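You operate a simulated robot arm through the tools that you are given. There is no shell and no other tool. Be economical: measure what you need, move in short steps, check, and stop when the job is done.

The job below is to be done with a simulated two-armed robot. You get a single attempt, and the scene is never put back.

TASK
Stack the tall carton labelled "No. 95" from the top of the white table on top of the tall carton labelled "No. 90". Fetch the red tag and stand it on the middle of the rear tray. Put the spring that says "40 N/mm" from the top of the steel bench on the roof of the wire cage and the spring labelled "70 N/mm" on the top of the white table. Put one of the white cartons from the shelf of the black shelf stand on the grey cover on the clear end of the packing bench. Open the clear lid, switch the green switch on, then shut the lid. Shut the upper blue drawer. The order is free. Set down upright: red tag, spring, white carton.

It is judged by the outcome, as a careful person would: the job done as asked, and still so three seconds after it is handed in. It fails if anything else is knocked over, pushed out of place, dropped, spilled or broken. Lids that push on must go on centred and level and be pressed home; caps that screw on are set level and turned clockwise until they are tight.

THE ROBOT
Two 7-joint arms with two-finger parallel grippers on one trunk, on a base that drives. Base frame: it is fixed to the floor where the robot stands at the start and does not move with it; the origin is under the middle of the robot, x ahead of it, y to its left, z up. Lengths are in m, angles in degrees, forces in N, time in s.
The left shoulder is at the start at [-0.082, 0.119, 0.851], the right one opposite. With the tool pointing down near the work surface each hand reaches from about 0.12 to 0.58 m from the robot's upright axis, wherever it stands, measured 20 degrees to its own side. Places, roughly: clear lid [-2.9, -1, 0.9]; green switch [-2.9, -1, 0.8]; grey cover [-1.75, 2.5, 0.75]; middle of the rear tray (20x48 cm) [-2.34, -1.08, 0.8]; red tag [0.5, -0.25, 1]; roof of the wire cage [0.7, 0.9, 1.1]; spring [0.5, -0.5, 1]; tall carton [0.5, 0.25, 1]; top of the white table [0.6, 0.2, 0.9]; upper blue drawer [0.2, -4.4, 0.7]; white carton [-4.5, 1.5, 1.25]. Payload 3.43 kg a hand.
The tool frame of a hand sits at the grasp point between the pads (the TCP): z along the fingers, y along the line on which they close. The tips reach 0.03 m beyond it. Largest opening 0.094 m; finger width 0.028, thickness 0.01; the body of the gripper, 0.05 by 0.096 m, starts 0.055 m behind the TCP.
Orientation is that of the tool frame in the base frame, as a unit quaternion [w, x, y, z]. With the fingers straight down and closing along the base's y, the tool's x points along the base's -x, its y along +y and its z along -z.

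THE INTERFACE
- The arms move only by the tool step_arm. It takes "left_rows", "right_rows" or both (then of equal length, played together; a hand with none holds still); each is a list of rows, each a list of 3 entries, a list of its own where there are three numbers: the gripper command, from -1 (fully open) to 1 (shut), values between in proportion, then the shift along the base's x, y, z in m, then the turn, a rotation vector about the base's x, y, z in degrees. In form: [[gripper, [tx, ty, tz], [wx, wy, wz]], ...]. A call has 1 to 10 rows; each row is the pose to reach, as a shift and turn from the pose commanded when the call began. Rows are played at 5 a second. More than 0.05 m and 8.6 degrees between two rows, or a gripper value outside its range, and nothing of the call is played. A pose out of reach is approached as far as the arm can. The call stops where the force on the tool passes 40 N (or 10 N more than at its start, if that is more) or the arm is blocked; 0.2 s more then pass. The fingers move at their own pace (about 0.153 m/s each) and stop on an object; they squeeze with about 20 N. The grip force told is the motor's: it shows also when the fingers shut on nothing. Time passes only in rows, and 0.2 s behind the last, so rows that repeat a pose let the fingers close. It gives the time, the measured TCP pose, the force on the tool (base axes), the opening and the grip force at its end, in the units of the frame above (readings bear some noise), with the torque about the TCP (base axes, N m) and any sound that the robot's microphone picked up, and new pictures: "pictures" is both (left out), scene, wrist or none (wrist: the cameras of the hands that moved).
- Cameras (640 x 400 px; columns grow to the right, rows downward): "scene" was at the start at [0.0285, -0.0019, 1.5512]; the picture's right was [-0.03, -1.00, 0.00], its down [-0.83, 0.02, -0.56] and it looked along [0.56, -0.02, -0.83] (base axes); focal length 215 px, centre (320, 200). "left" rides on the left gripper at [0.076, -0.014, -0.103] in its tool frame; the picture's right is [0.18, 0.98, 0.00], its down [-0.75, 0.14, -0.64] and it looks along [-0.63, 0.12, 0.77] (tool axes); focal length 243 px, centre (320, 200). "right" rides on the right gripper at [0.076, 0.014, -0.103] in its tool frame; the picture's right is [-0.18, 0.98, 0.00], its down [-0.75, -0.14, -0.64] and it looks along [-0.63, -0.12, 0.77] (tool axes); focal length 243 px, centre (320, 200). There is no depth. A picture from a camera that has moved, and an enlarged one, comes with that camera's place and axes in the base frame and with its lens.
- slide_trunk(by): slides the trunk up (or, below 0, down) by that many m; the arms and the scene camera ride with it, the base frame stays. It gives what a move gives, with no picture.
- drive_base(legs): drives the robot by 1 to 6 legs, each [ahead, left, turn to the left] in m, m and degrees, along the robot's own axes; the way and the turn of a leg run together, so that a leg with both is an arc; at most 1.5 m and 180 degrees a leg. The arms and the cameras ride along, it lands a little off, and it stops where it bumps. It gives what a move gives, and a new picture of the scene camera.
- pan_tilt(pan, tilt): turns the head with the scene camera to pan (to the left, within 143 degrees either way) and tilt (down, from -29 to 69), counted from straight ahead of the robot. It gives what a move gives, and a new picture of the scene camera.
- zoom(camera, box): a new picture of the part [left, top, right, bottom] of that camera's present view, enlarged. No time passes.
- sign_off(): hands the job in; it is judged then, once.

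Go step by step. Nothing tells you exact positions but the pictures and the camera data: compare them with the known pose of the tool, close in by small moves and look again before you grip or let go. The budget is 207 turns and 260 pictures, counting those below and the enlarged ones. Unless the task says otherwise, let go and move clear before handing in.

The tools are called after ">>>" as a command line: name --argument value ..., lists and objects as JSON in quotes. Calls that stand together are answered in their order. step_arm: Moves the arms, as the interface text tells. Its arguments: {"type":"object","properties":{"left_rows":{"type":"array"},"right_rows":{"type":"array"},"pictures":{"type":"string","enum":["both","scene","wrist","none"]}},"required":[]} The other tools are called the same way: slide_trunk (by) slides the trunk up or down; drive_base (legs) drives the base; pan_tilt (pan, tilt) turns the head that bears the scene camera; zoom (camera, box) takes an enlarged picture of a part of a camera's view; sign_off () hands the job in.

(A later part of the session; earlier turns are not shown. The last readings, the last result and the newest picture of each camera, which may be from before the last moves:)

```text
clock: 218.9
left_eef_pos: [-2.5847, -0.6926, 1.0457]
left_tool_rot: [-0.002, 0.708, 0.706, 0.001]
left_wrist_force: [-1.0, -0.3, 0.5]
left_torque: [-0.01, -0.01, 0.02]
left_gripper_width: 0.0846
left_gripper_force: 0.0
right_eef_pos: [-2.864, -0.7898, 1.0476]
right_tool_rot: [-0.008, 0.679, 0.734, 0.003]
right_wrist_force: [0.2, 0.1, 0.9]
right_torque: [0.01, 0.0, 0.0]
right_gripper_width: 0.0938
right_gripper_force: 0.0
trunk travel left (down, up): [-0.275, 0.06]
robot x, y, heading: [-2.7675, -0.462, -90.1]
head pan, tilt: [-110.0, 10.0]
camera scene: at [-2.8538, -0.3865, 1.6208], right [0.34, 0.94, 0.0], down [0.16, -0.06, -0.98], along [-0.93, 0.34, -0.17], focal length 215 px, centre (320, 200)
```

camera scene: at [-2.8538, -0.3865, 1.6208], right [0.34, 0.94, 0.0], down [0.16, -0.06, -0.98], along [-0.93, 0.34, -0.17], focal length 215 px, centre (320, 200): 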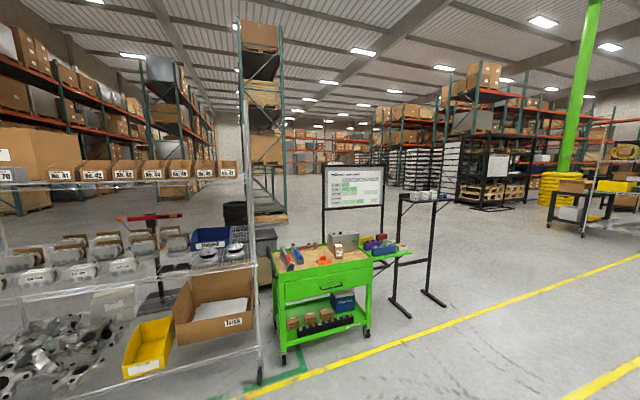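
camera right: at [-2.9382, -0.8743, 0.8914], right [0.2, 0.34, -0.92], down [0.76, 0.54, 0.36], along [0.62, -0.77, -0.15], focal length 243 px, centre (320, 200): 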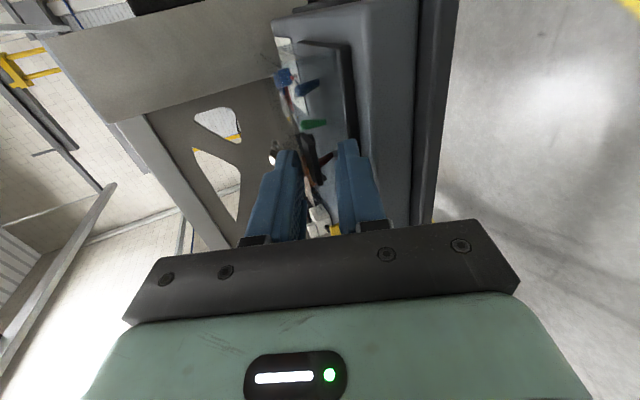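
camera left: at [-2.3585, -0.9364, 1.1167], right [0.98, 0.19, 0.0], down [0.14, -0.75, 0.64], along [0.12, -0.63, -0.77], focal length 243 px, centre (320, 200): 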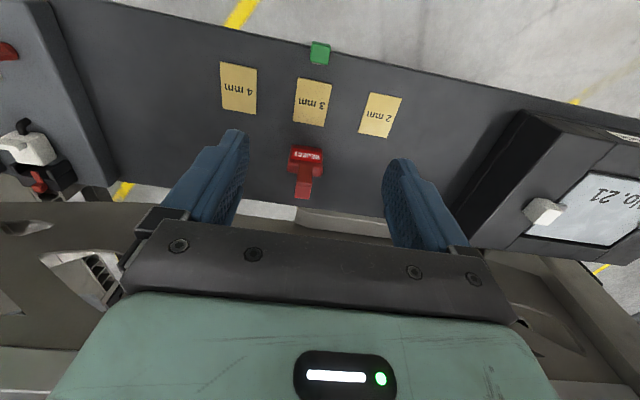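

The black stand with white cartons is to the west, and the bench with the blue drawer is to the southeast. I'll do the drawer first: strafe to the aisle, then go along it.

>>> pan_tilt --pan 0 --tilt 30

>>> drive_base --legs '[[0.1, 0, 0], [-0.1, 1.1, 0], [0, 1.05, 0]]'

```text
clock: 220.8
left_eef_pos: [-2.5847, -0.6943, 1.0447]
left_tool_rot: [-0.001, 0.708, 0.707, 0.001]
left_wrist_force: [0.5, 0.2, 0.1]
left_torque: [0.0, -0.02, -0.02]
left_gripper_width: 0.0847
left_gripper_force: 0.0
right_eef_pos: [-2.8654, -0.7918, 1.047]
right_tool_rot: [-0.008, 0.68, 0.733, 0.004]
right_wrist_force: [0.8, 0.7, 0.3]
right_torque: [-0.02, -0.03, -0.01]
right_gripper_width: 0.0941
right_gripper_force: 0.0
trunk travel left (down, up): [-0.275, 0.06]
robot x, y, heading: [-2.7699, -0.4636, -89.9]
head pan, tilt: [0.0, 30.0]
camera scene: at [-2.7667, -0.5087, 1.5884], right [-1.0, 0.0, 0.0], down [0.0, 0.5, -0.87], along [0.0, -0.87, -0.5], focal length 215 px, centre (320, 200)
```

scene: 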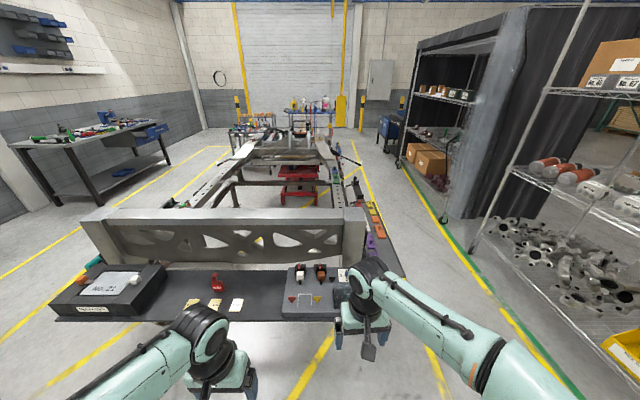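

```text
clock: 240.7
left_eef_pos: [-0.4207, -0.6642, 1.0436]
left_tool_rot: [-0.002, 0.704, 0.71, 0.001]
left_wrist_force: [0.0, -0.4, 0.5]
left_torque: [0.02, 0.03, -0.01]
left_gripper_width: 0.0846
left_gripper_force: 0.1
right_eef_pos: [-0.7008, -0.7651, 1.0475]
right_tool_rot: [-0.007, 0.677, 0.736, 0.003]
right_wrist_force: [-0.7, 0.1, -0.6]
right_torque: [0.02, 0.03, -0.01]
right_gripper_width: 0.0938
right_gripper_force: 0.1
trunk travel left (down, up): [-0.275, 0.06]
robot x, y, heading: [-0.6053, -0.4346, -89.4]
head pan, tilt: [0.0, 30.0]
camera scene: at [-0.6035, -0.4821, 1.5884], right [-1.0, -0.01, 0.0], down [0.0, 0.5, -0.87], along [0.01, -0.87, -0.5], focal length 215 px, centre (320, 200)
```

scene: 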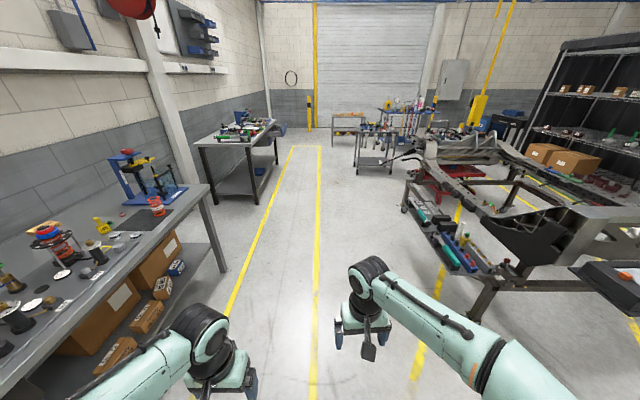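

The aisle is clear. I'll drive down it to near the drawer bench.

>>> drive_base --legs '[[1.4, 0, -0.6], [1.3, 0, 0]]'

>>> pan_tilt --pan 45 --tilt 30

```text
clock: 253.9
left_eef_pos: [-0.4246, -3.386, 1.045]
left_tool_rot: [-0.002, 0.707, 0.707, 0.0]
left_wrist_force: [0.5, -0.1, -0.6]
left_torque: [-0.04, 0.0, 0.0]
left_gripper_width: 0.0843
left_gripper_force: 0.1
right_eef_pos: [-0.7019, -3.4847, 1.0466]
right_tool_rot: [-0.007, 0.679, 0.734, 0.003]
right_wrist_force: [0.1, -0.5, -0.4]
right_torque: [0.02, 0.0, 0.0]
right_gripper_width: 0.0941
right_gripper_force: 0.1
trunk travel left (down, up): [-0.275, 0.06]
robot x, y, heading: [-0.6083, -3.1525, -89.9]
head pan, tilt: [0.0, 30.0]
camera scene: at [-0.6057, -3.2032, 1.5884], right [-1.0, 0.0, 0.0], down [0.0, 0.5, -0.87], along [0.0, -0.87, -0.5], focal length 215 px, centre (320, 200)
```

scene: 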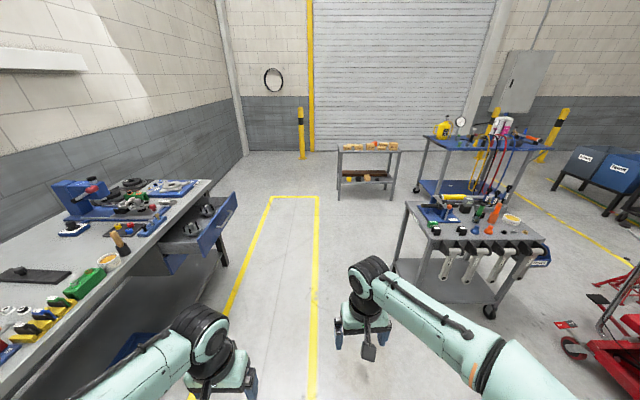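

```text
clock: 255.1
left_eef_pos: [-0.423, -3.3866, 1.0455]
left_tool_rot: [-0.001, 0.706, 0.708, 0.002]
left_wrist_force: [0.2, 0.4, 0.2]
left_torque: [-0.03, 0.02, -0.01]
left_gripper_width: 0.0847
left_gripper_force: 0.0
right_eef_pos: [-0.7025, -3.4849, 1.0474]
right_tool_rot: [-0.008, 0.679, 0.734, 0.004]
right_wrist_force: [0.0, 0.2, 1.1]
right_torque: [-0.03, -0.02, -0.01]
right_gripper_width: 0.094
right_gripper_force: 0.1
trunk travel left (down, up): [-0.275, 0.06]
robot x, y, heading: [-0.6074, -3.1535, -90.1]
head pan, tilt: [45.0, 30.0]
camera scene: at [-0.5419, -3.1765, 1.5884], right [-0.71, -0.71, 0.0], down [-0.35, 0.35, -0.87], along [0.61, -0.61, -0.5], focal length 215 px, centre (320, 200)
```

scene: 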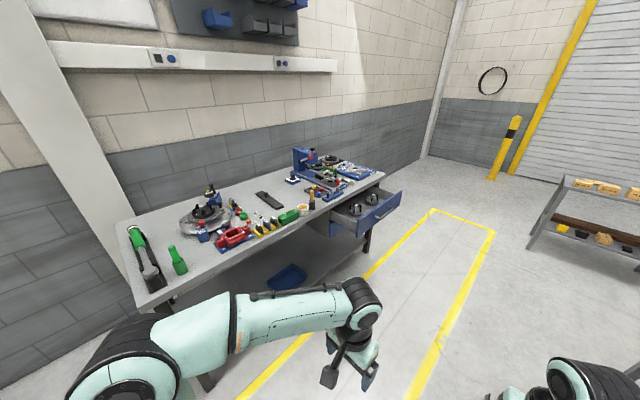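

The upper drawer sticks out to x≈0.1 at y≈-4.4, with cups in it. I'll drive alongside and turn to face it.

>>> pan_tilt --pan 0 --tilt 40

>>> drive_base --legs '[[1.2, 0, 0], [0, 0, 90]]'

```text
clock: 256.2
left_eef_pos: [-0.4231, -3.3863, 1.0453]
left_tool_rot: [-0.002, 0.707, 0.707, 0.002]
left_wrist_force: [-0.1, 0.0, -0.2]
left_torque: [-0.02, 0.0, -0.03]
left_gripper_width: 0.0848
left_gripper_force: 0.1
right_eef_pos: [-0.7022, -3.4861, 1.0467]
right_tool_rot: [-0.008, 0.679, 0.734, 0.003]
right_wrist_force: [0.1, -1.0, 0.6]
right_torque: [0.01, 0.01, 0.05]
right_gripper_width: 0.094
right_gripper_force: 0.2
trunk travel left (down, up): [-0.275, 0.06]
robot x, y, heading: [-0.6047, -3.1552, -90.0]
head pan, tilt: [0.0, 40.0]
camera scene: at [-0.6056, -3.1976, 1.5731], right [-1.0, 0.0, 0.0], down [0.0, 0.64, -0.77], along [0.0, -0.77, -0.64], focal length 215 px, centre (320, 200)
```

scene: 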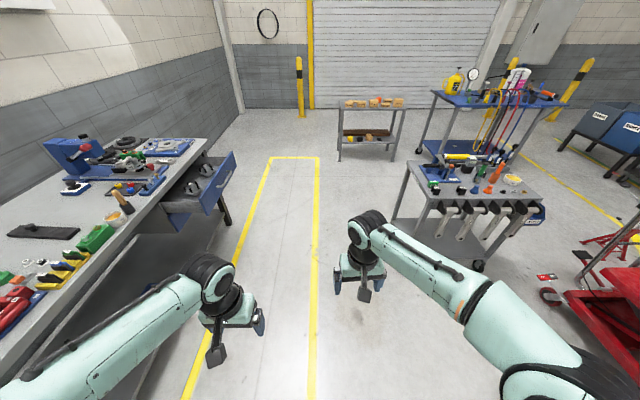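

```text
clock: 266.1
left_eef_pos: [-0.3732, -4.1322, 1.0439]
left_tool_rot: [-0.003, -0.039, 0.999, -0.001]
left_wrist_force: [-0.7, -0.9, 0.6]
left_torque: [-0.01, 0.02, 0.01]
left_gripper_width: 0.0846
left_gripper_force: 0.0
right_eef_pos: [-0.2523, -4.4035, 1.0483]
right_tool_rot: [-0.008, -0.078, 0.997, -0.004]
right_wrist_force: [0.7, 0.4, -0.8]
right_torque: [-0.01, 0.01, 0.02]
right_gripper_width: 0.094
right_gripper_force: 0.0
trunk travel left (down, up): [-0.275, 0.06]
robot x, y, heading: [-0.5882, -4.3348, 4.6]
head pan, tilt: [0.0, 40.0]
camera scene: at [-0.5449, -4.3289, 1.5731], right [0.08, -1.0, 0.0], down [-0.64, -0.05, -0.77], along [0.76, 0.06, -0.64], focal length 215 px, centre (320, 200)
```

scene: 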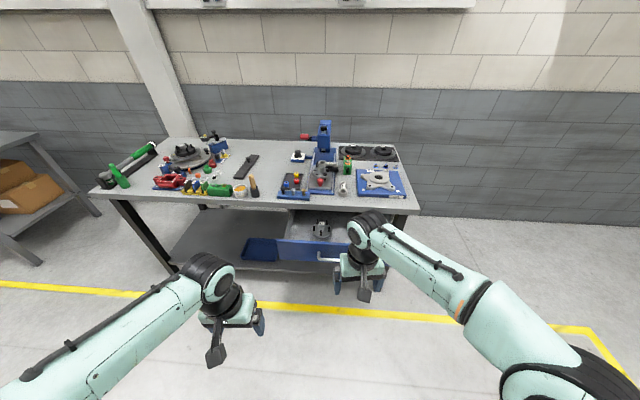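

>>> drive_base --legs '[[0, 0, -4.6]]'

>>> zoom --camera "scene" --box '[220, 170, 440, 300]'

```text
clock: 267.0
left_eef_pos: [-0.3569, -4.1504, 1.0449]
left_tool_rot: [-0.002, 0.001, 1.0, 0.0]
left_wrist_force: [-0.3, 0.1, 0.0]
left_torque: [0.01, 0.04, 0.02]
left_gripper_width: 0.0848
left_gripper_force: 0.1
right_eef_pos: [-0.2586, -4.4292, 1.0476]
right_tool_rot: [-0.008, -0.037, 0.999, -0.004]
right_wrist_force: [-0.3, 1.2, 0.3]
right_torque: [-0.01, -0.02, -0.01]
right_gripper_width: 0.094
right_gripper_force: 0.1
trunk travel left (down, up): [-0.275, 0.06]
robot x, y, heading: [-0.5872, -4.3322, -0.1]
head pan, tilt: [0.0, 40.0]
camera scene: at [-0.5447, -4.3321, 1.5731], right [0.0, -1.0, 0.0], down [-0.64, 0.0, -0.77], along [0.77, 0.0, -0.64], focal length 215 px, centre (320, 200)
```

scene: 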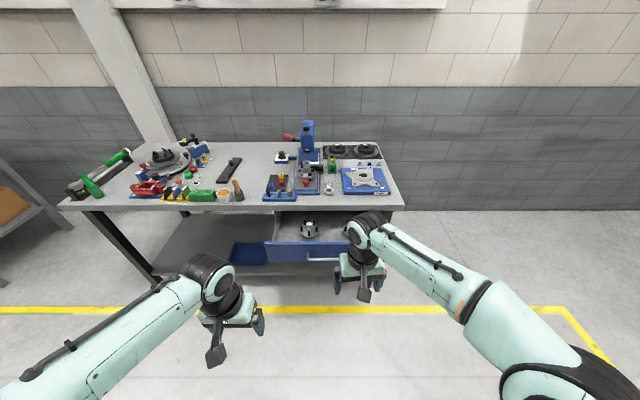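

```text
2.91 times, centred on (330, 235) of scene
camera zoom: at [-0.5447, -4.3321, 1.5731], right [0.0, -1.0, 0.0], down [-0.64, 0.0, -0.77], along [0.77, 0.0, -0.64], focal length 627 px, centre (291, 98)
```

zoom: 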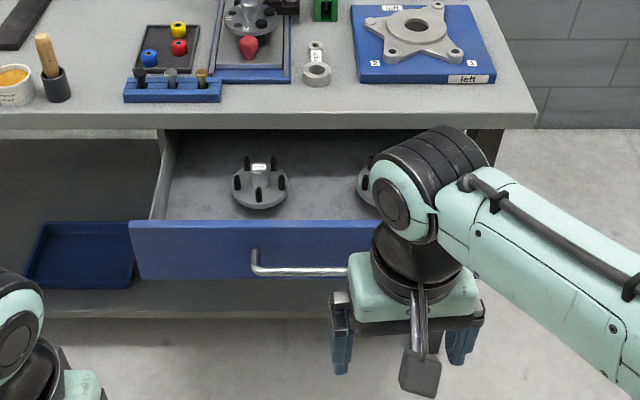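

Wheel hubs sit in the drawer, so I'll push slowly at its middle. I'll tilt the right hand forward 45° with closed fingers at drawer-front height, then drive closer.

>>> step_arm --right_rows '[[1, [-0.02, 0.01, -0.03], [0, -7, 4]], [1, [-0.04, 0.02, -0.07], [0, -14, 4]], [1, [-0.06, 0.03, -0.11], [0, -21, 4]], [1, [-0.08, 0.04, -0.15], [0, -28, 4]], [1, [-0.09, 0.05, -0.19], [0, -35, 4]], [1, [-0.1, 0.05, -0.23], [0, -42, 4]], [1, [-0.1, 0.05, -0.26], [0, -45, 4]]]' --pictures "scene"

>>> zoom --camera "scene" --box '[220, 170, 440, 300]'

```text
clock: 268.6
left_eef_pos: [-0.3578, -4.1499, 1.044]
left_tool_rot: [-0.002, 0.001, 1.0, -0.001]
left_wrist_force: [-0.1, 0.3, 0.4]
left_torque: [0.0, -0.01, -0.02]
left_gripper_width: 0.0848
left_gripper_force: 0.2
right_eef_pos: [-0.3272, -4.3484, 0.7752]
right_tool_rot: [0.376, -0.067, 0.924, -0.019]
right_wrist_force: [0.6, 0.0, -0.3]
right_torque: [-0.02, -0.02, 0.01]
right_gripper_width: 0.0
right_gripper_force: 19.8
right hand out of reach, approached as far as the arm can: row 5, 6, 7
trunk travel left (down, up): [-0.275, 0.06]
robot x, y, heading: [-0.5858, -4.3298, -0.1]
head pan, tilt: [0.0, 40.0]
camera scene: at [-0.5445, -4.3322, 1.5731], right [0.0, -1.0, 0.0], down [-0.64, 0.0, -0.77], along [0.77, 0.0, -0.64], focal length 215 px, centre (320, 200)
```

scene: 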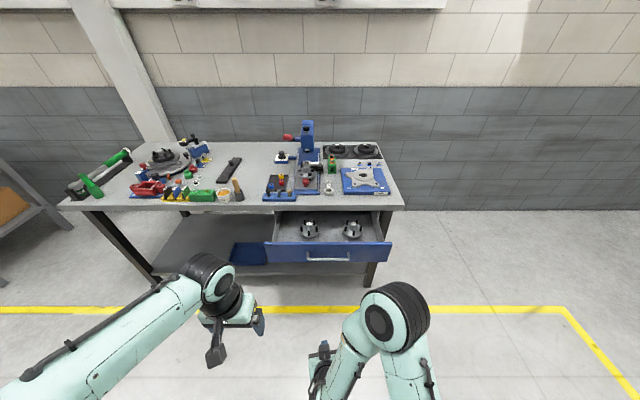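

```text
2.91 times, centred on (330, 235) of scene
camera zoom: at [-0.5445, -4.3322, 1.5731], right [0.0, -1.0, 0.0], down [-0.64, 0.0, -0.77], along [0.77, 0.0, -0.64], focal length 627 px, centre (291, 98)
```

zoom: 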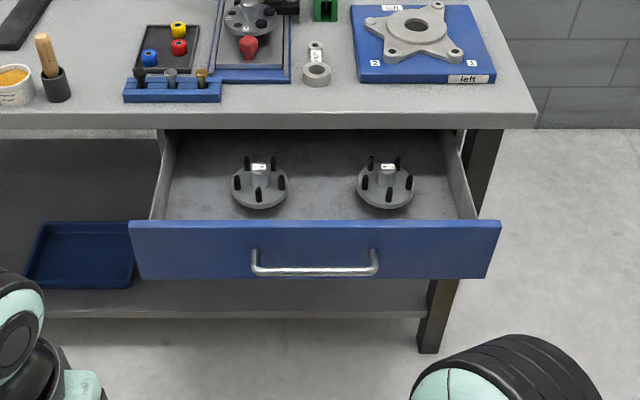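

The drawer front spans y -4.07 to -4.66 with a central handle. I'll push beside the handle at y≈-4.50, z≈0.745.

>>> step_arm --right_rows '[[1, [0.02, -0.04, 0], [0, 0, 0]], [1, [0.04, -0.08, 0], [0, 0, 0]], [1, [0.05, -0.12, -0.005], [0, 0, 0]], [1, [0.05, -0.15, -0.01], [0, 0, 0]]]' --pictures "none"

>>> drive_base --legs '[[0.28, 0, 0]]'

>>> pan_tilt --pan -10 --tilt 52

```text
clock: 269.6
left_eef_pos: [-0.3586, -4.1508, 1.0451]
left_tool_rot: [-0.002, 0.002, 1.0, 0.001]
left_wrist_force: [0.6, -0.2, 0.9]
left_torque: [0.04, -0.02, -0.05]
left_gripper_width: 0.0849
left_gripper_force: 0.1
right_eef_pos: [-0.2725, -4.5008, 0.7668]
right_tool_rot: [0.376, -0.069, 0.924, -0.017]
right_wrist_force: [0.5, 0.4, 0.6]
right_torque: [0.03, -0.02, -0.02]
right_gripper_width: 0.0
right_gripper_force: 19.8
right hand out of reach, approached as far as the arm can: row 1, 2, 3, 4
trunk travel left (down, up): [-0.275, 0.06]
robot x, y, heading: [-0.5864, -4.3322, -0.2]
head pan, tilt: [0.0, 40.0]
```

```text
clock: 271.6
left_eef_pos: [-0.0706, -4.1479, 1.0446]
left_tool_rot: [-0.002, -0.003, 1.0, -0.001]
left_wrist_force: [-0.5, 0.4, -1.2]
left_torque: [0.0, 0.04, 0.0]
left_gripper_width: 0.0845
left_gripper_force: 0.1
right_eef_pos: [0.0172, -4.4972, 0.7654]
right_tool_rot: [0.375, -0.07, 0.924, -0.017]
right_wrist_force: [0.6, -0.6, -0.3]
right_torque: [0.01, -0.01, -0.03]
right_gripper_width: 0.0
right_gripper_force: 20.2
trunk travel left (down, up): [-0.275, 0.06]
robot x, y, heading: [-0.3031, -4.3304, 0.3]
head pan, tilt: [0.0, 40.0]
camera scene: at [-0.2562, -4.331, 1.573], right [0.01, -1.0, 0.0], down [-0.64, 0.0, -0.77], along [0.77, 0.01, -0.64], focal length 215 px, centre (320, 200)
```

scene: 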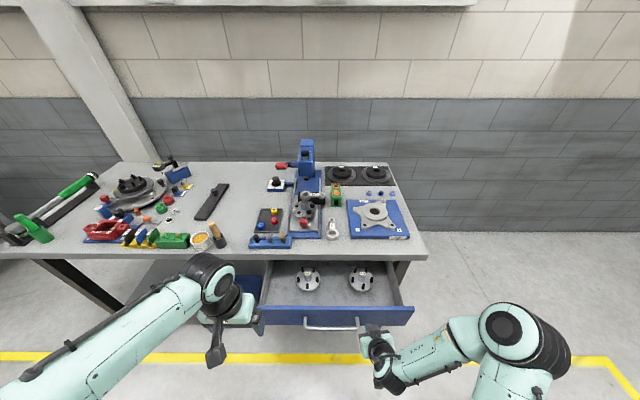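

```text
clock: 272.3
left_eef_pos: [-0.07, -4.1476, 1.0448]
left_tool_rot: [-0.001, -0.003, 1.0, 0.0]
left_wrist_force: [0.4, 0.0, 0.5]
left_torque: [0.01, -0.03, -0.01]
left_gripper_width: 0.0844
left_gripper_force: 0.0
right_eef_pos: [0.0153, -4.4975, 0.7661]
right_tool_rot: [0.375, -0.071, 0.924, -0.016]
right_wrist_force: [0.6, 0.5, 0.3]
right_torque: [0.01, 0.02, 0.01]
right_gripper_width: 0.0
right_gripper_force: 20.7
trunk travel left (down, up): [-0.275, 0.06]
robot x, y, heading: [-0.2969, -4.3331, 0.4]
head pan, tilt: [-10.0, 52.0]
camera scene: at [-0.2677, -4.3441, 1.5563], right [-0.17, -0.99, 0.0], down [-0.78, 0.13, -0.62], along [0.61, -0.1, -0.79], focal length 215 px, centre (320, 200)
```

scene: 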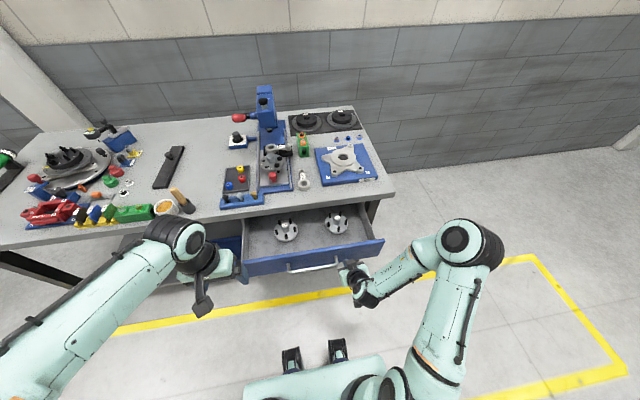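

>>> zoom --camera "scene" --box '[230, 190, 410, 310]'

```text
3.33 times, centred on (320, 250) of scene
camera zoom: at [-0.2677, -4.3441, 1.5563], right [-0.17, -0.99, 0.0], down [-0.78, 0.13, -0.62], along [0.61, -0.1, -0.79], focal length 718 px, centre (320, 33)
```

zoom: 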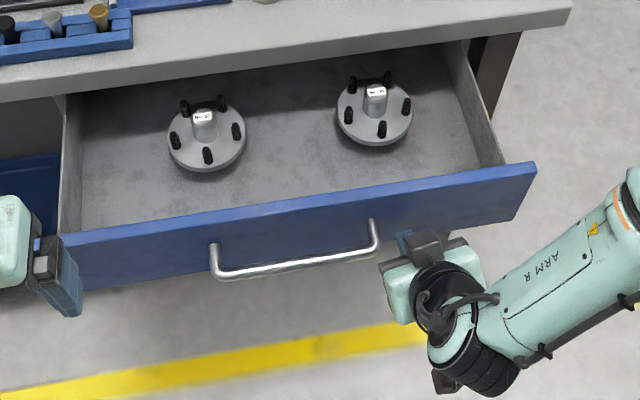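

The fingertips are at the drawer front just right of the handle. I'll push slowly.

>>> step_arm --right_rows '[[1, [0.012, 0, 0], [0, 0, 0]], [1, [0.024, 0, 0], [0, 0, 0]], [1, [0.036, 0, 0], [0, 0, 0]], [1, [0.048, 0, 0], [0, 0, 0]], [1, [0.06, 0, 0], [0, 0, 0]], [1, [0.072, 0, 0], [0, 0, 0]], [1, [0.084, 0, 0], [0, 0, 0]], [1, [0.096, 0, 0], [0, 0, 0]], [1, [0.108, 0, 0], [0, 0, 0]], [1, [0.12, 0, 0], [0, 0, 0]]]' --pictures "scene"

```text
clock: 274.5
left_eef_pos: [-0.07, -4.1463, 1.0436]
left_tool_rot: [-0.001, -0.002, 1.0, 0.0]
left_wrist_force: [0.1, 0.6, -0.8]
left_torque: [0.01, -0.03, -0.04]
left_gripper_width: 0.0848
left_gripper_force: 0.2
right_eef_pos: [0.1379, -4.4963, 0.7666]
right_tool_rot: [0.375, -0.071, 0.924, -0.016]
right_wrist_force: [0.0, 0.7, 0.5]
right_torque: [0.03, 0.02, 0.0]
right_gripper_width: 0.0002
right_gripper_force: 19.9
trunk travel left (down, up): [-0.275, 0.06]
robot x, y, heading: [-0.2983, -4.3334, 0.6]
head pan, tilt: [-10.0, 52.0]
camera scene: at [-0.2673, -4.3441, 1.5563], right [-0.17, -0.99, 0.0], down [-0.78, 0.13, -0.62], along [0.61, -0.1, -0.79], focal length 215 px, centre (320, 200)
```

scene: 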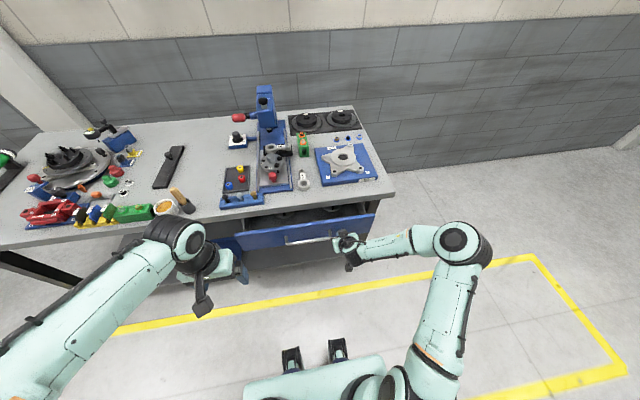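

The drawer is going in. I'll continue.

>>> step_arm --right_rows '[[1, [0.012, 0, 0], [0, 0, 0]], [1, [0.024, 0, 0], [0, 0, 0]], [1, [0.036, 0, 0], [0, 0, 0]], [1, [0.048, 0, 0], [0, 0, 0]], [1, [0.06, 0, 0], [0, 0, 0]], [1, [0.072, 0, 0], [0, 0, 0]], [1, [0.084, 0, 0], [0, 0, 0]], [1, [0.094, 0, 0], [0, 0, 0]]]' --pictures "scene"

>>> zoom --camera "scene" --box '[200, 170, 410, 310]'

```text
clock: 276.3
left_eef_pos: [-0.0712, -4.1467, 1.0439]
left_tool_rot: [-0.002, -0.003, 1.0, 0.0]
left_wrist_force: [-0.4, -1.0, -0.1]
left_torque: [-0.01, -0.03, -0.02]
left_gripper_width: 0.0846
left_gripper_force: 0.0
right_eef_pos: [0.2293, -4.497, 0.7666]
right_tool_rot: [0.375, -0.072, 0.924, -0.016]
right_wrist_force: [0.2, 0.0, -0.4]
right_torque: [-0.01, 0.01, 0.01]
right_gripper_width: 0.0
right_gripper_force: 19.6
trunk travel left (down, up): [-0.275, 0.06]
robot x, y, heading: [-0.299, -4.3319, 0.5]
head pan, tilt: [-10.0, 52.0]
camera scene: at [-0.2674, -4.344, 1.5563], right [-0.17, -0.99, 0.0], down [-0.78, 0.13, -0.62], along [0.61, -0.1, -0.79], focal length 215 px, centre (320, 200)
```

scene: 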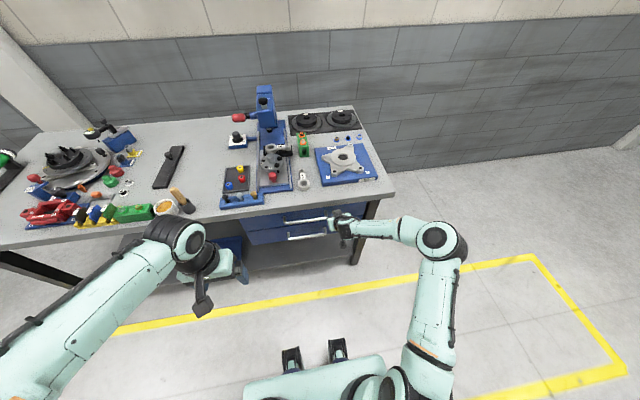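

```text
2.86 times, centred on (305, 240) of scene
camera zoom: at [-0.2674, -4.344, 1.5563], right [-0.17, -0.99, 0.0], down [-0.78, 0.13, -0.62], along [0.61, -0.1, -0.79], focal length 616 px, centre (363, 86)
```

zoom: 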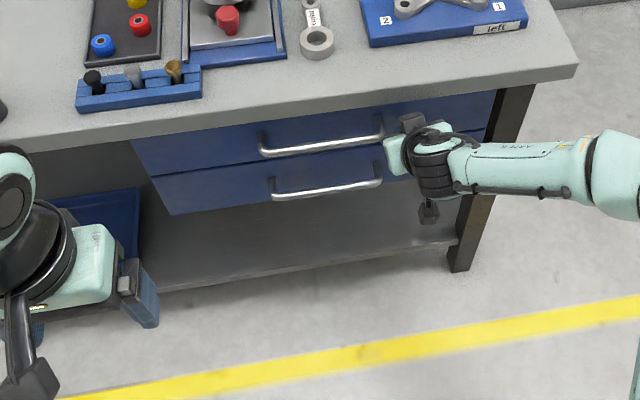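

Two drawers now look nearly flush. I'll push on until I feel the stop.

>>> step_arm --right_rows '[[1, [0.006, 0, 0], [0, 0, 0]], [1, [0.012, 0, 0], [0, 0, 0]], [1, [0.018, 0, 0], [0, 0, 0]], [1, [0.024, 0, 0], [0, 0, 0]], [1, [0.03, 0, 0], [0, 0, 0]]]' --pictures "none"

>>> zoom --camera "scene" --box '[230, 190, 390, 270]'

```text
clock: 277.0
left_eef_pos: [-0.0736, -4.1466, 1.0458]
left_tool_rot: [0.0, -0.002, 1.0, 0.0]
left_wrist_force: [0.9, -0.3, 1.6]
left_torque: [0.03, 0.0, 0.01]
left_gripper_width: 0.0845
left_gripper_force: 0.0
right_eef_pos: [0.2376, -4.4972, 0.7643]
right_tool_rot: [0.371, -0.07, 0.926, -0.016]
right_wrist_force: [-27.4, -2.3, 15.7]
right_torque: [-0.12, -0.18, -0.15]
right_gripper_width: 0.0
right_gripper_force: 20.0
trunk travel left (down, up): [-0.275, 0.06]
robot x, y, heading: [-0.3015, -4.333, 0.1]
head pan, tilt: [-10.0, 52.0]
stopped in row 3 (right hand): the force on the tool passed its limit at 50 N (the readings are from after the stop); the commanded pose is now the measured one
```

```text
4.00 times, centred on (310, 230) of scene
camera zoom: at [-0.2729, -4.3442, 1.5565], right [-0.17, -0.99, 0.0], down [-0.78, 0.13, -0.62], along [0.61, -0.1, -0.79], focal length 862 px, centre (360, 80)
```

zoom: 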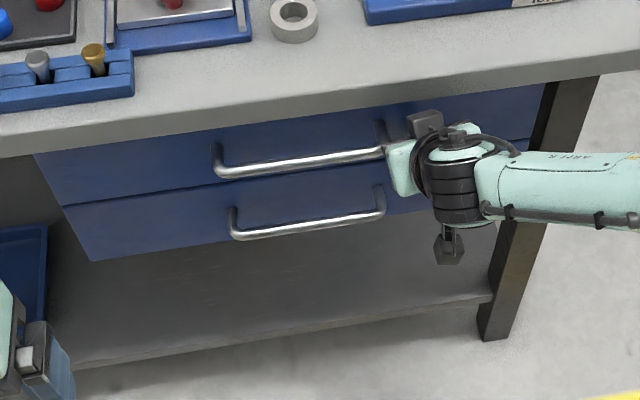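

The stop is firm and both fronts are flush, so the drawer is shut. I'll withdraw and restore the hand's pose.

>>> step_arm --right_rows '[[1, [-0.04, 0, 0], [0, 0, 0]], [1, [-0.08, 0, 0], [0, 0, 0]], [1, [-0.12, 0, 0], [0, 0, 0]], [1, [-0.16, 0, 0.02], [0, 0, 0]]]' --pictures "none"

>>> drive_base --legs '[[-0.35, 0, 0]]'

>>> step_arm --right_rows '[[-1, [0.0, 0, 0.04], [0, 8, 0]], [-1, [0.0, 0, 0.08], [0, 16, 0]], [-1, [0.0, 0, 0.12], [0, 24, 0]], [-1, [0, 0, 0.16], [0, 32, 0]], [-1, [0, 0, 0.2], [0, 40, 0]], [-1, [0, 0, 0.24], [0, 44, 0]], [-1, [0, 0, 0.27], [0, 44, 0]]]' --pictures "scene"

```text
clock: 278.0
left_eef_pos: [-0.0718, -4.1472, 1.0458]
left_tool_rot: [-0.001, -0.003, 1.0, 0.0]
left_wrist_force: [0.2, 0.1, -1.6]
left_torque: [-0.02, 0.01, -0.02]
left_gripper_width: 0.0848
left_gripper_force: 0.0
right_eef_pos: [0.0772, -4.4984, 0.7837]
right_tool_rot: [0.372, -0.07, 0.926, -0.017]
right_wrist_force: [0.0, 0.1, 0.3]
right_torque: [0.0, 0.0, 0.02]
right_gripper_width: 0.0
right_gripper_force: 20.5
trunk travel left (down, up): [-0.275, 0.06]
robot x, y, heading: [-0.3, -4.3327, 0.4]
head pan, tilt: [-10.0, 52.0]
```

```text
clock: 280.3
left_eef_pos: [-0.4183, -4.1498, 1.0457]
left_tool_rot: [-0.003, 0.004, 1.0, 0.0]
left_wrist_force: [-0.6, -0.1, -0.5]
left_torque: [-0.04, -0.03, 0.02]
left_gripper_width: 0.0845
left_gripper_force: 0.0
right_eef_pos: [-0.2719, -4.5036, 0.7836]
right_tool_rot: [0.372, -0.065, 0.926, -0.019]
right_wrist_force: [-0.2, 0.4, -0.5]
right_torque: [-0.01, 0.03, 0.0]
right_gripper_width: 0.0
right_gripper_force: 20.1
trunk travel left (down, up): [-0.275, 0.06]
robot x, y, heading: [-0.6466, -4.3343, -0.2]
head pan, tilt: [-10.0, 52.0]
camera scene: at [-0.6173, -4.3445, 1.5563], right [-0.18, -0.98, 0.0], down [-0.78, 0.14, -0.62], along [0.61, -0.11, -0.79], focal length 215 px, centre (320, 200)
```

scene: 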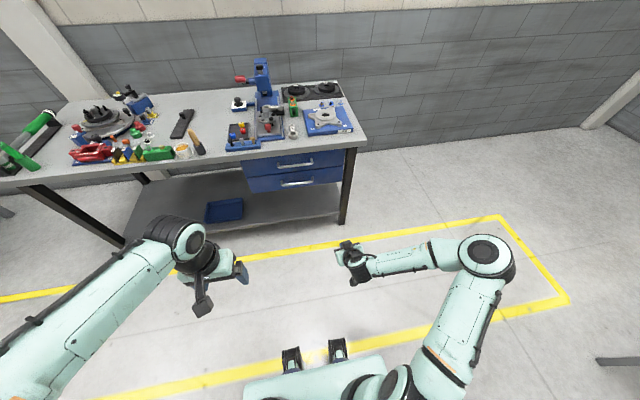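

```text
clock: 281.9
left_eef_pos: [-0.4182, -4.1499, 1.0453]
left_tool_rot: [-0.002, 0.004, 1.0, 0.0]
left_wrist_force: [0.6, -0.2, 1.0]
left_torque: [0.0, -0.03, 0.02]
left_gripper_width: 0.0847
left_gripper_force: 0.0
right_eef_pos: [-0.2698, -4.5023, 1.0519]
right_tool_rot: [-0.004, -0.068, 0.998, 0.007]
right_wrist_force: [0.7, 0.8, 0.2]
right_torque: [0.02, 0.03, -0.02]
right_gripper_width: 0.0941
right_gripper_force: 0.1
trunk travel left (down, up): [-0.275, 0.06]
robot x, y, heading: [-0.6474, -4.3351, -0.2]
head pan, tilt: [-10.0, 52.0]
camera scene: at [-0.6169, -4.3444, 1.5562], right [-0.18, -0.98, 0.0], down [-0.78, 0.14, -0.62], along [0.61, -0.11, -0.79], focal length 215 px, centre (320, 200)
```

scene: 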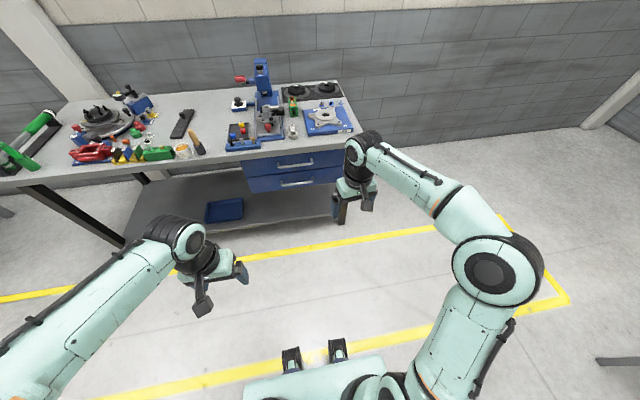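

Drawer done. Now I'll drive back up the aisle and then west toward the black stand with white cartons.

>>> drive_base --legs '[[0, 0, 90], [1.4, 0, 0], [1.4, 0, 0], [1.1, 0, 0]]'

>>> pan_tilt --pan 40 --tilt 15

```text
clock: 304.7
left_eef_pos: [-0.97, -0.1971, 1.0449]
left_tool_rot: [0.002, 0.717, -0.697, 0.002]
left_wrist_force: [-1.1, 0.2, -0.1]
left_torque: [-0.05, -0.01, -0.01]
left_gripper_width: 0.0846
left_gripper_force: 0.0
right_eef_pos: [-0.623, -0.036, 1.0543]
right_tool_rot: [0.008, 0.764, -0.645, -0.003]
right_wrist_force: [0.4, 0.4, -0.3]
right_torque: [-0.01, -0.01, 0.03]
right_gripper_width: 0.094
right_gripper_force: 0.1
trunk travel left (down, up): [-0.275, 0.06]
robot x, y, heading: [-0.7824, -0.4229, 91.6]
head pan, tilt: [-10.0, 52.0]
camera scene: at [-0.7665, -0.3908, 1.5562], right [0.99, -0.14, 0.0], down [-0.11, -0.78, -0.62], along [0.09, 0.61, -0.79], focal length 215 px, centre (320, 200)
```

scene: 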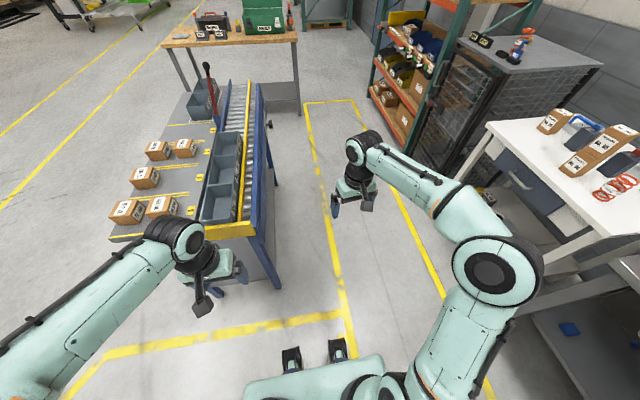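

```text
clock: 305.9
left_eef_pos: [-0.9698, -0.1972, 1.0452]
left_tool_rot: [0.001, 0.717, -0.697, 0.001]
left_wrist_force: [-0.1, 0.0, -1.0]
left_torque: [-0.01, 0.02, 0.0]
left_gripper_width: 0.0848
left_gripper_force: 0.1
right_eef_pos: [-0.6226, -0.0376, 1.0529]
right_tool_rot: [0.008, 0.765, -0.644, -0.002]
right_wrist_force: [0.0, -0.1, 0.7]
right_torque: [0.01, 0.01, 0.03]
right_gripper_width: 0.094
right_gripper_force: 0.0
trunk travel left (down, up): [-0.275, 0.06]
robot x, y, heading: [-0.7845, -0.4178, 91.6]
head pan, tilt: [40.0, 15.0]
camera scene: at [-0.8394, -0.3955, 1.6126], right [0.75, 0.66, 0.0], down [0.17, -0.19, -0.97], along [-0.64, 0.72, -0.26], focal length 215 px, centre (320, 200)
```

scene: 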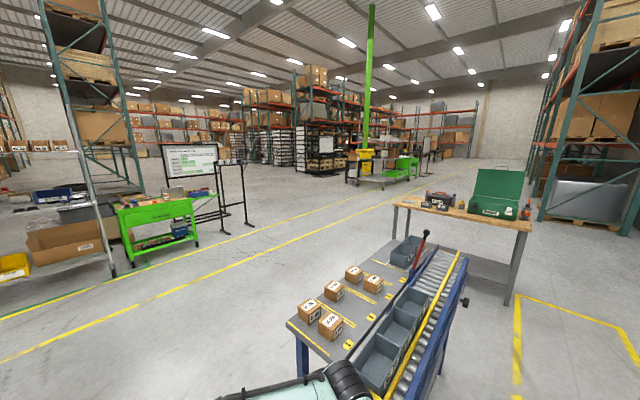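

>>> zoom --camera "scene" --box '[380, 160, 550, 260]'

>>> zoom --camera "scene" --box '[150, 130, 280, 250]'

```text
3.76 times, centred on (465, 210) of scene
camera zoom: at [-0.8394, -0.3955, 1.6126], right [0.75, 0.66, 0.0], down [0.17, -0.19, -0.97], along [-0.64, 0.72, -0.26], focal length 811 px, centre (-226, 162)
```

zoom: 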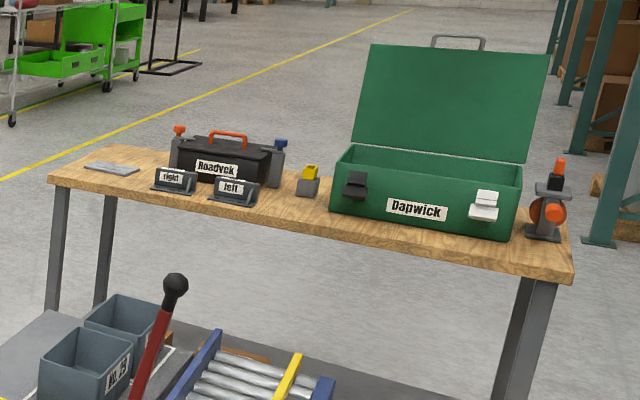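

```text
3.33 times, centred on (215, 190) of scene
camera zoom: at [-0.8394, -0.3955, 1.6126], right [0.75, 0.66, 0.0], down [0.17, -0.19, -0.97], along [-0.64, 0.72, -0.26], focal length 718 px, centre (670, 233)
```

zoom: 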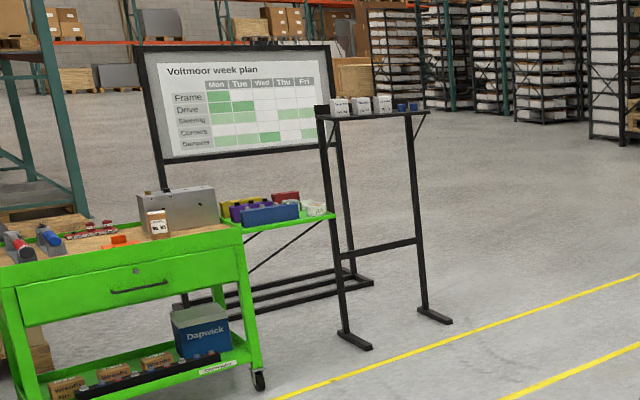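

The stand's shelf holds three white cartons, and the grey cover is a small plate at the left end of the wooden packing bench. I'll drive west and then north to the stand.

>>> pan_tilt --pan 0 --tilt 25

>>> drive_base --legs '[[0, 0, 88.4], [1.4, 0, 0], [1.2, 0, 0], [0, -1.45, 0]]'

```text
clock: 307.0
left_eef_pos: [-0.9705, -0.1969, 1.044]
left_tool_rot: [0.001, 0.717, -0.697, 0.0]
left_wrist_force: [-0.6, 0.5, 0.5]
left_torque: [0.01, -0.01, 0.02]
left_gripper_width: 0.0847
left_gripper_force: 0.0
right_eef_pos: [-0.6233, -0.0378, 1.0528]
right_tool_rot: [0.006, 0.765, -0.645, -0.003]
right_wrist_force: [-0.7, 0.8, 0.1]
right_torque: [-0.01, -0.02, -0.02]
right_gripper_width: 0.094
right_gripper_force: 0.1
trunk travel left (down, up): [-0.275, 0.06]
robot x, y, heading: [-0.7821, -0.4201, 91.8]
head pan, tilt: [0.0, 25.0]
camera scene: at [-0.7802, -0.3732, 1.5964], right [1.0, 0.03, 0.0], down [0.01, -0.42, -0.91], along [-0.03, 0.91, -0.42], focal length 215 px, centre (320, 200)
```

scene: 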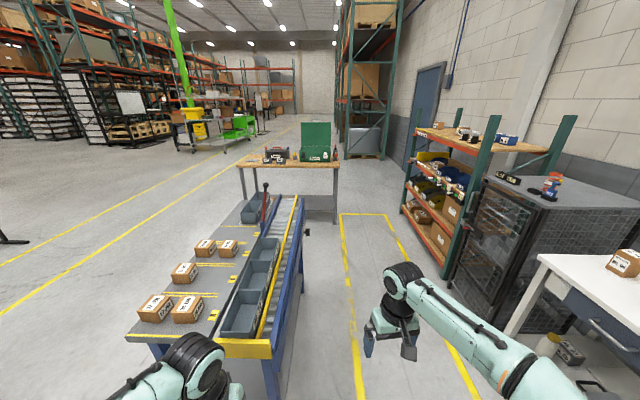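

```text
clock: 335.9
left_eef_pos: [-3.6147, 0.8808, 1.0463]
left_tool_rot: [0.0, 1.0, 0.017, 0.003]
left_wrist_force: [0.0, -0.6, 0.3]
left_torque: [-0.01, 0.01, 0.0]
left_gripper_width: 0.0845
left_gripper_force: 0.1
right_eef_pos: [-3.7777, 1.2274, 1.0515]
right_tool_rot: [0.008, 0.996, 0.087, 0.003]
right_wrist_force: [-0.7, 0.3, 0.5]
right_torque: [0.01, -0.02, -0.01]
right_gripper_width: 0.0939
right_gripper_force: 0.1
trunk travel left (down, up): [-0.275, 0.06]
robot x, y, heading: [-3.3907, 1.0738, -178.2]
head pan, tilt: [0.0, 25.0]
camera scene: at [-3.4383, 1.0707, 1.5964], right [-0.03, 1.0, 0.0], down [0.42, 0.01, -0.91], along [-0.91, -0.03, -0.42], focal length 215 px, centre (320, 200)
```

scene: 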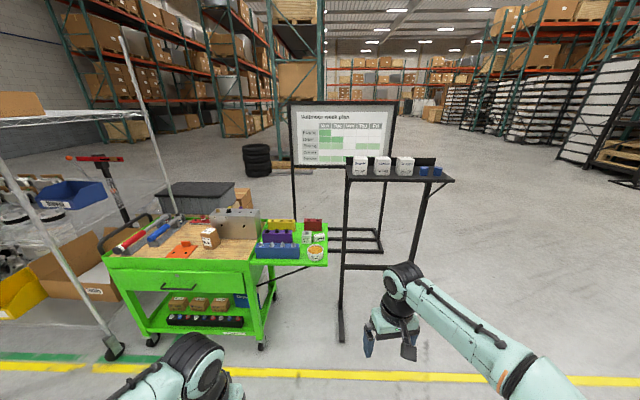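

>>> zoom --camera "scene" --box '[325, 140, 475, 240]'

```text
4.00 times, centred on (400, 190) of scene
camera zoom: at [-3.4383, 1.0707, 1.5964], right [-0.03, 1.0, 0.0], down [0.42, 0.01, -0.91], along [-0.91, -0.03, -0.42], focal length 862 px, centre (0, 240)
```

zoom: 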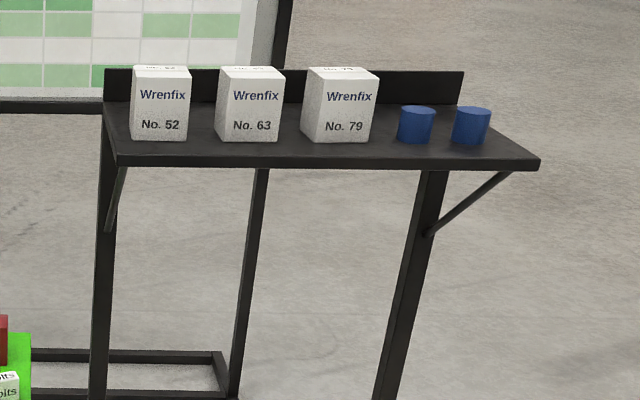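

Three cube cartons (about 7.5 cm) stand on a shelf at z≈1.24. I'll take No. 52 at the left end with the left hand tilted 45°; first I strafe right to clear the green cart and raise the trunk.

>>> drive_base --legs '[[0, -0.36, -1.8]]'

>>> slide_trunk --by 0.06

>>> step_arm --left_rows '[[-0.8, [0, 0, 0.03], [0, 8, 0]], [-0.8, [0, 0, 0.06], [0, 16, 0]], [-0.8, [0, 0, 0.09], [0, 24, 0]], [-0.8, [0, 0, 0.12], [0, 32, 0]], [-0.8, [0, 0, 0.15], [0, 40, 0]], [-0.8, [0, 0, 0.18], [0, 46, 0]], [-0.8, [0, 0, 0.2], [0, 46, 0]]]' --pictures "none"

>>> drive_base --legs '[[0.4, 0, 0]]'

```text
clock: 339.5
left_eef_pos: [-3.6282, 1.2415, 1.0449]
left_tool_rot: [-0.001, 1.0, 0.001, 0.002]
left_wrist_force: [1.2, -0.2, 0.7]
left_torque: [0.0, 0.0, -0.01]
left_gripper_width: 0.0844
left_gripper_force: 0.1
right_eef_pos: [-3.7781, 1.5915, 1.0517]
right_tool_rot: [0.007, 0.997, 0.071, 0.003]
right_wrist_force: [0.0, 0.1, -0.3]
right_torque: [-0.01, -0.01, 0.01]
right_gripper_width: 0.0941
right_gripper_force: 0.0
trunk travel left (down, up): [-0.275, 0.06]
robot x, y, heading: [-3.3998, 1.4225, -179.6]
head pan, tilt: [0.0, 25.0]
camera scene: at [-3.4451, 1.4248, 1.5964], right [0.0, 1.0, 0.0], down [0.42, 0.0, -0.91], along [-0.91, 0.0, -0.42], focal length 215 px, centre (320, 200)
```

scene: 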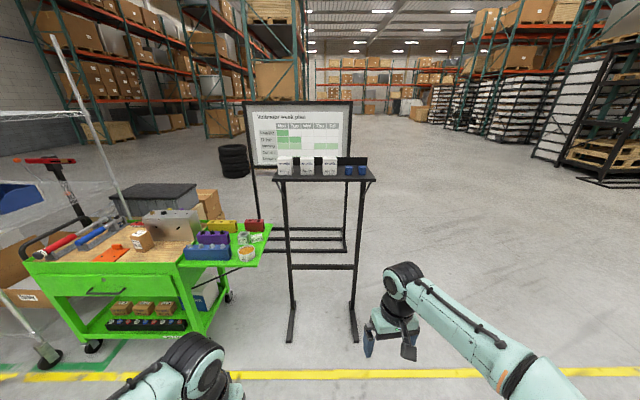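

```text
clock: 340.5
left_eef_pos: [-3.6269, 1.2397, 1.1038]
left_tool_rot: [0.0, 1.0, 0.002, 0.002]
left_wrist_force: [0.5, 0.2, -0.5]
left_torque: [-0.01, 0.02, -0.02]
left_gripper_width: 0.0846
left_gripper_force: 0.2
right_eef_pos: [-3.7783, 1.5924, 1.1135]
right_tool_rot: [0.007, 0.997, 0.072, 0.002]
right_wrist_force: [-0.1, -0.1, 0.0]
right_torque: [0.01, 0.03, 0.02]
right_gripper_width: 0.094
right_gripper_force: 0.0
trunk travel left (down, up): [-0.335, 0.0]
robot x, y, heading: [-3.3941, 1.4243, -179.5]
head pan, tilt: [0.0, 25.0]
```

```text
clock: 342.1
left_eef_pos: [-3.6297, 1.2416, 1.3038]
left_tool_rot: [-0.001, 0.921, 0.001, -0.39]
left_wrist_force: [0.3, -0.6, 0.5]
left_torque: [0.02, 0.05, -0.01]
left_gripper_width: 0.0847
left_gripper_force: 0.0
right_eef_pos: [-3.7796, 1.5918, 1.1123]
right_tool_rot: [0.008, 0.997, 0.071, 0.004]
right_wrist_force: [0.1, -0.2, 0.4]
right_torque: [0.02, -0.03, 0.02]
right_gripper_width: 0.094
right_gripper_force: 0.1
trunk travel left (down, up): [-0.335, 0.0]
robot x, y, heading: [-3.395, 1.424, -180.1]
head pan, tilt: [0.0, 25.0]
```

```text
clock: 344.7
left_eef_pos: [-4.0344, 1.2398, 1.3038]
left_tool_rot: [-0.001, 0.921, 0.0, -0.39]
left_wrist_force: [-0.3, 0.6, 0.1]
left_torque: [0.06, 0.0, 0.02]
left_gripper_width: 0.0847
left_gripper_force: 0.1
right_eef_pos: [-4.1841, 1.5913, 1.1126]
right_tool_rot: [0.008, 0.997, 0.071, 0.003]
right_wrist_force: [-0.2, 0.7, -0.4]
right_torque: [-0.02, -0.06, 0.0]
right_gripper_width: 0.0937
right_gripper_force: 0.0
trunk travel left (down, up): [-0.335, 0.0]
robot x, y, heading: [-3.8008, 1.4222, -179.8]
head pan, tilt: [0.0, 25.0]
camera scene: at [-3.8499, 1.4236, 1.6595], right [0.0, 1.0, 0.0], down [0.42, 0.0, -0.91], along [-0.91, 0.0, -0.42], focal length 215 px, centre (320, 200)
```

scene: 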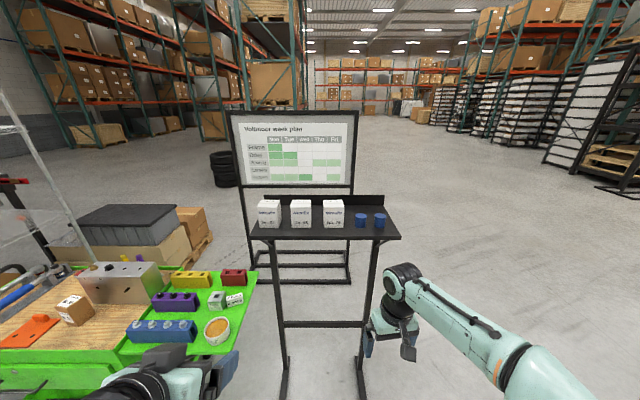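

>>> zoom --camera "scene" --box '[240, 180, 410, 260]'

>>> zoom --camera "left" --box '[0, 0, 640, 400]'

```text
3.76 times, centred on (325, 220) of scene
camera zoom: at [-3.8499, 1.4236, 1.6595], right [0.0, 1.0, 0.0], down [0.42, 0.0, -0.91], along [-0.91, 0.0, -0.42], focal length 811 px, centre (301, 125)
```

zoom: 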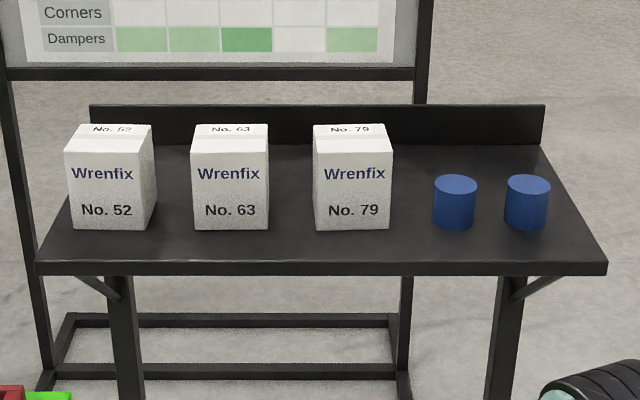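

```text
1.00 times, centred on (320, 200) of left (not enlarged: the box is as wide or as high as the picture)
camera zoom: at [-3.9083, 1.2538, 1.3193], right [0.13, -0.98, -0.13], down [-0.06, -0.14, 0.99], along [-0.99, -0.12, -0.08], focal length 243 px, centre (320, 200)
```

zoom: 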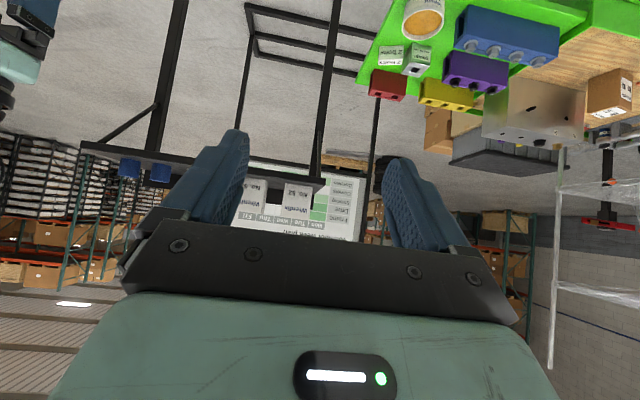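

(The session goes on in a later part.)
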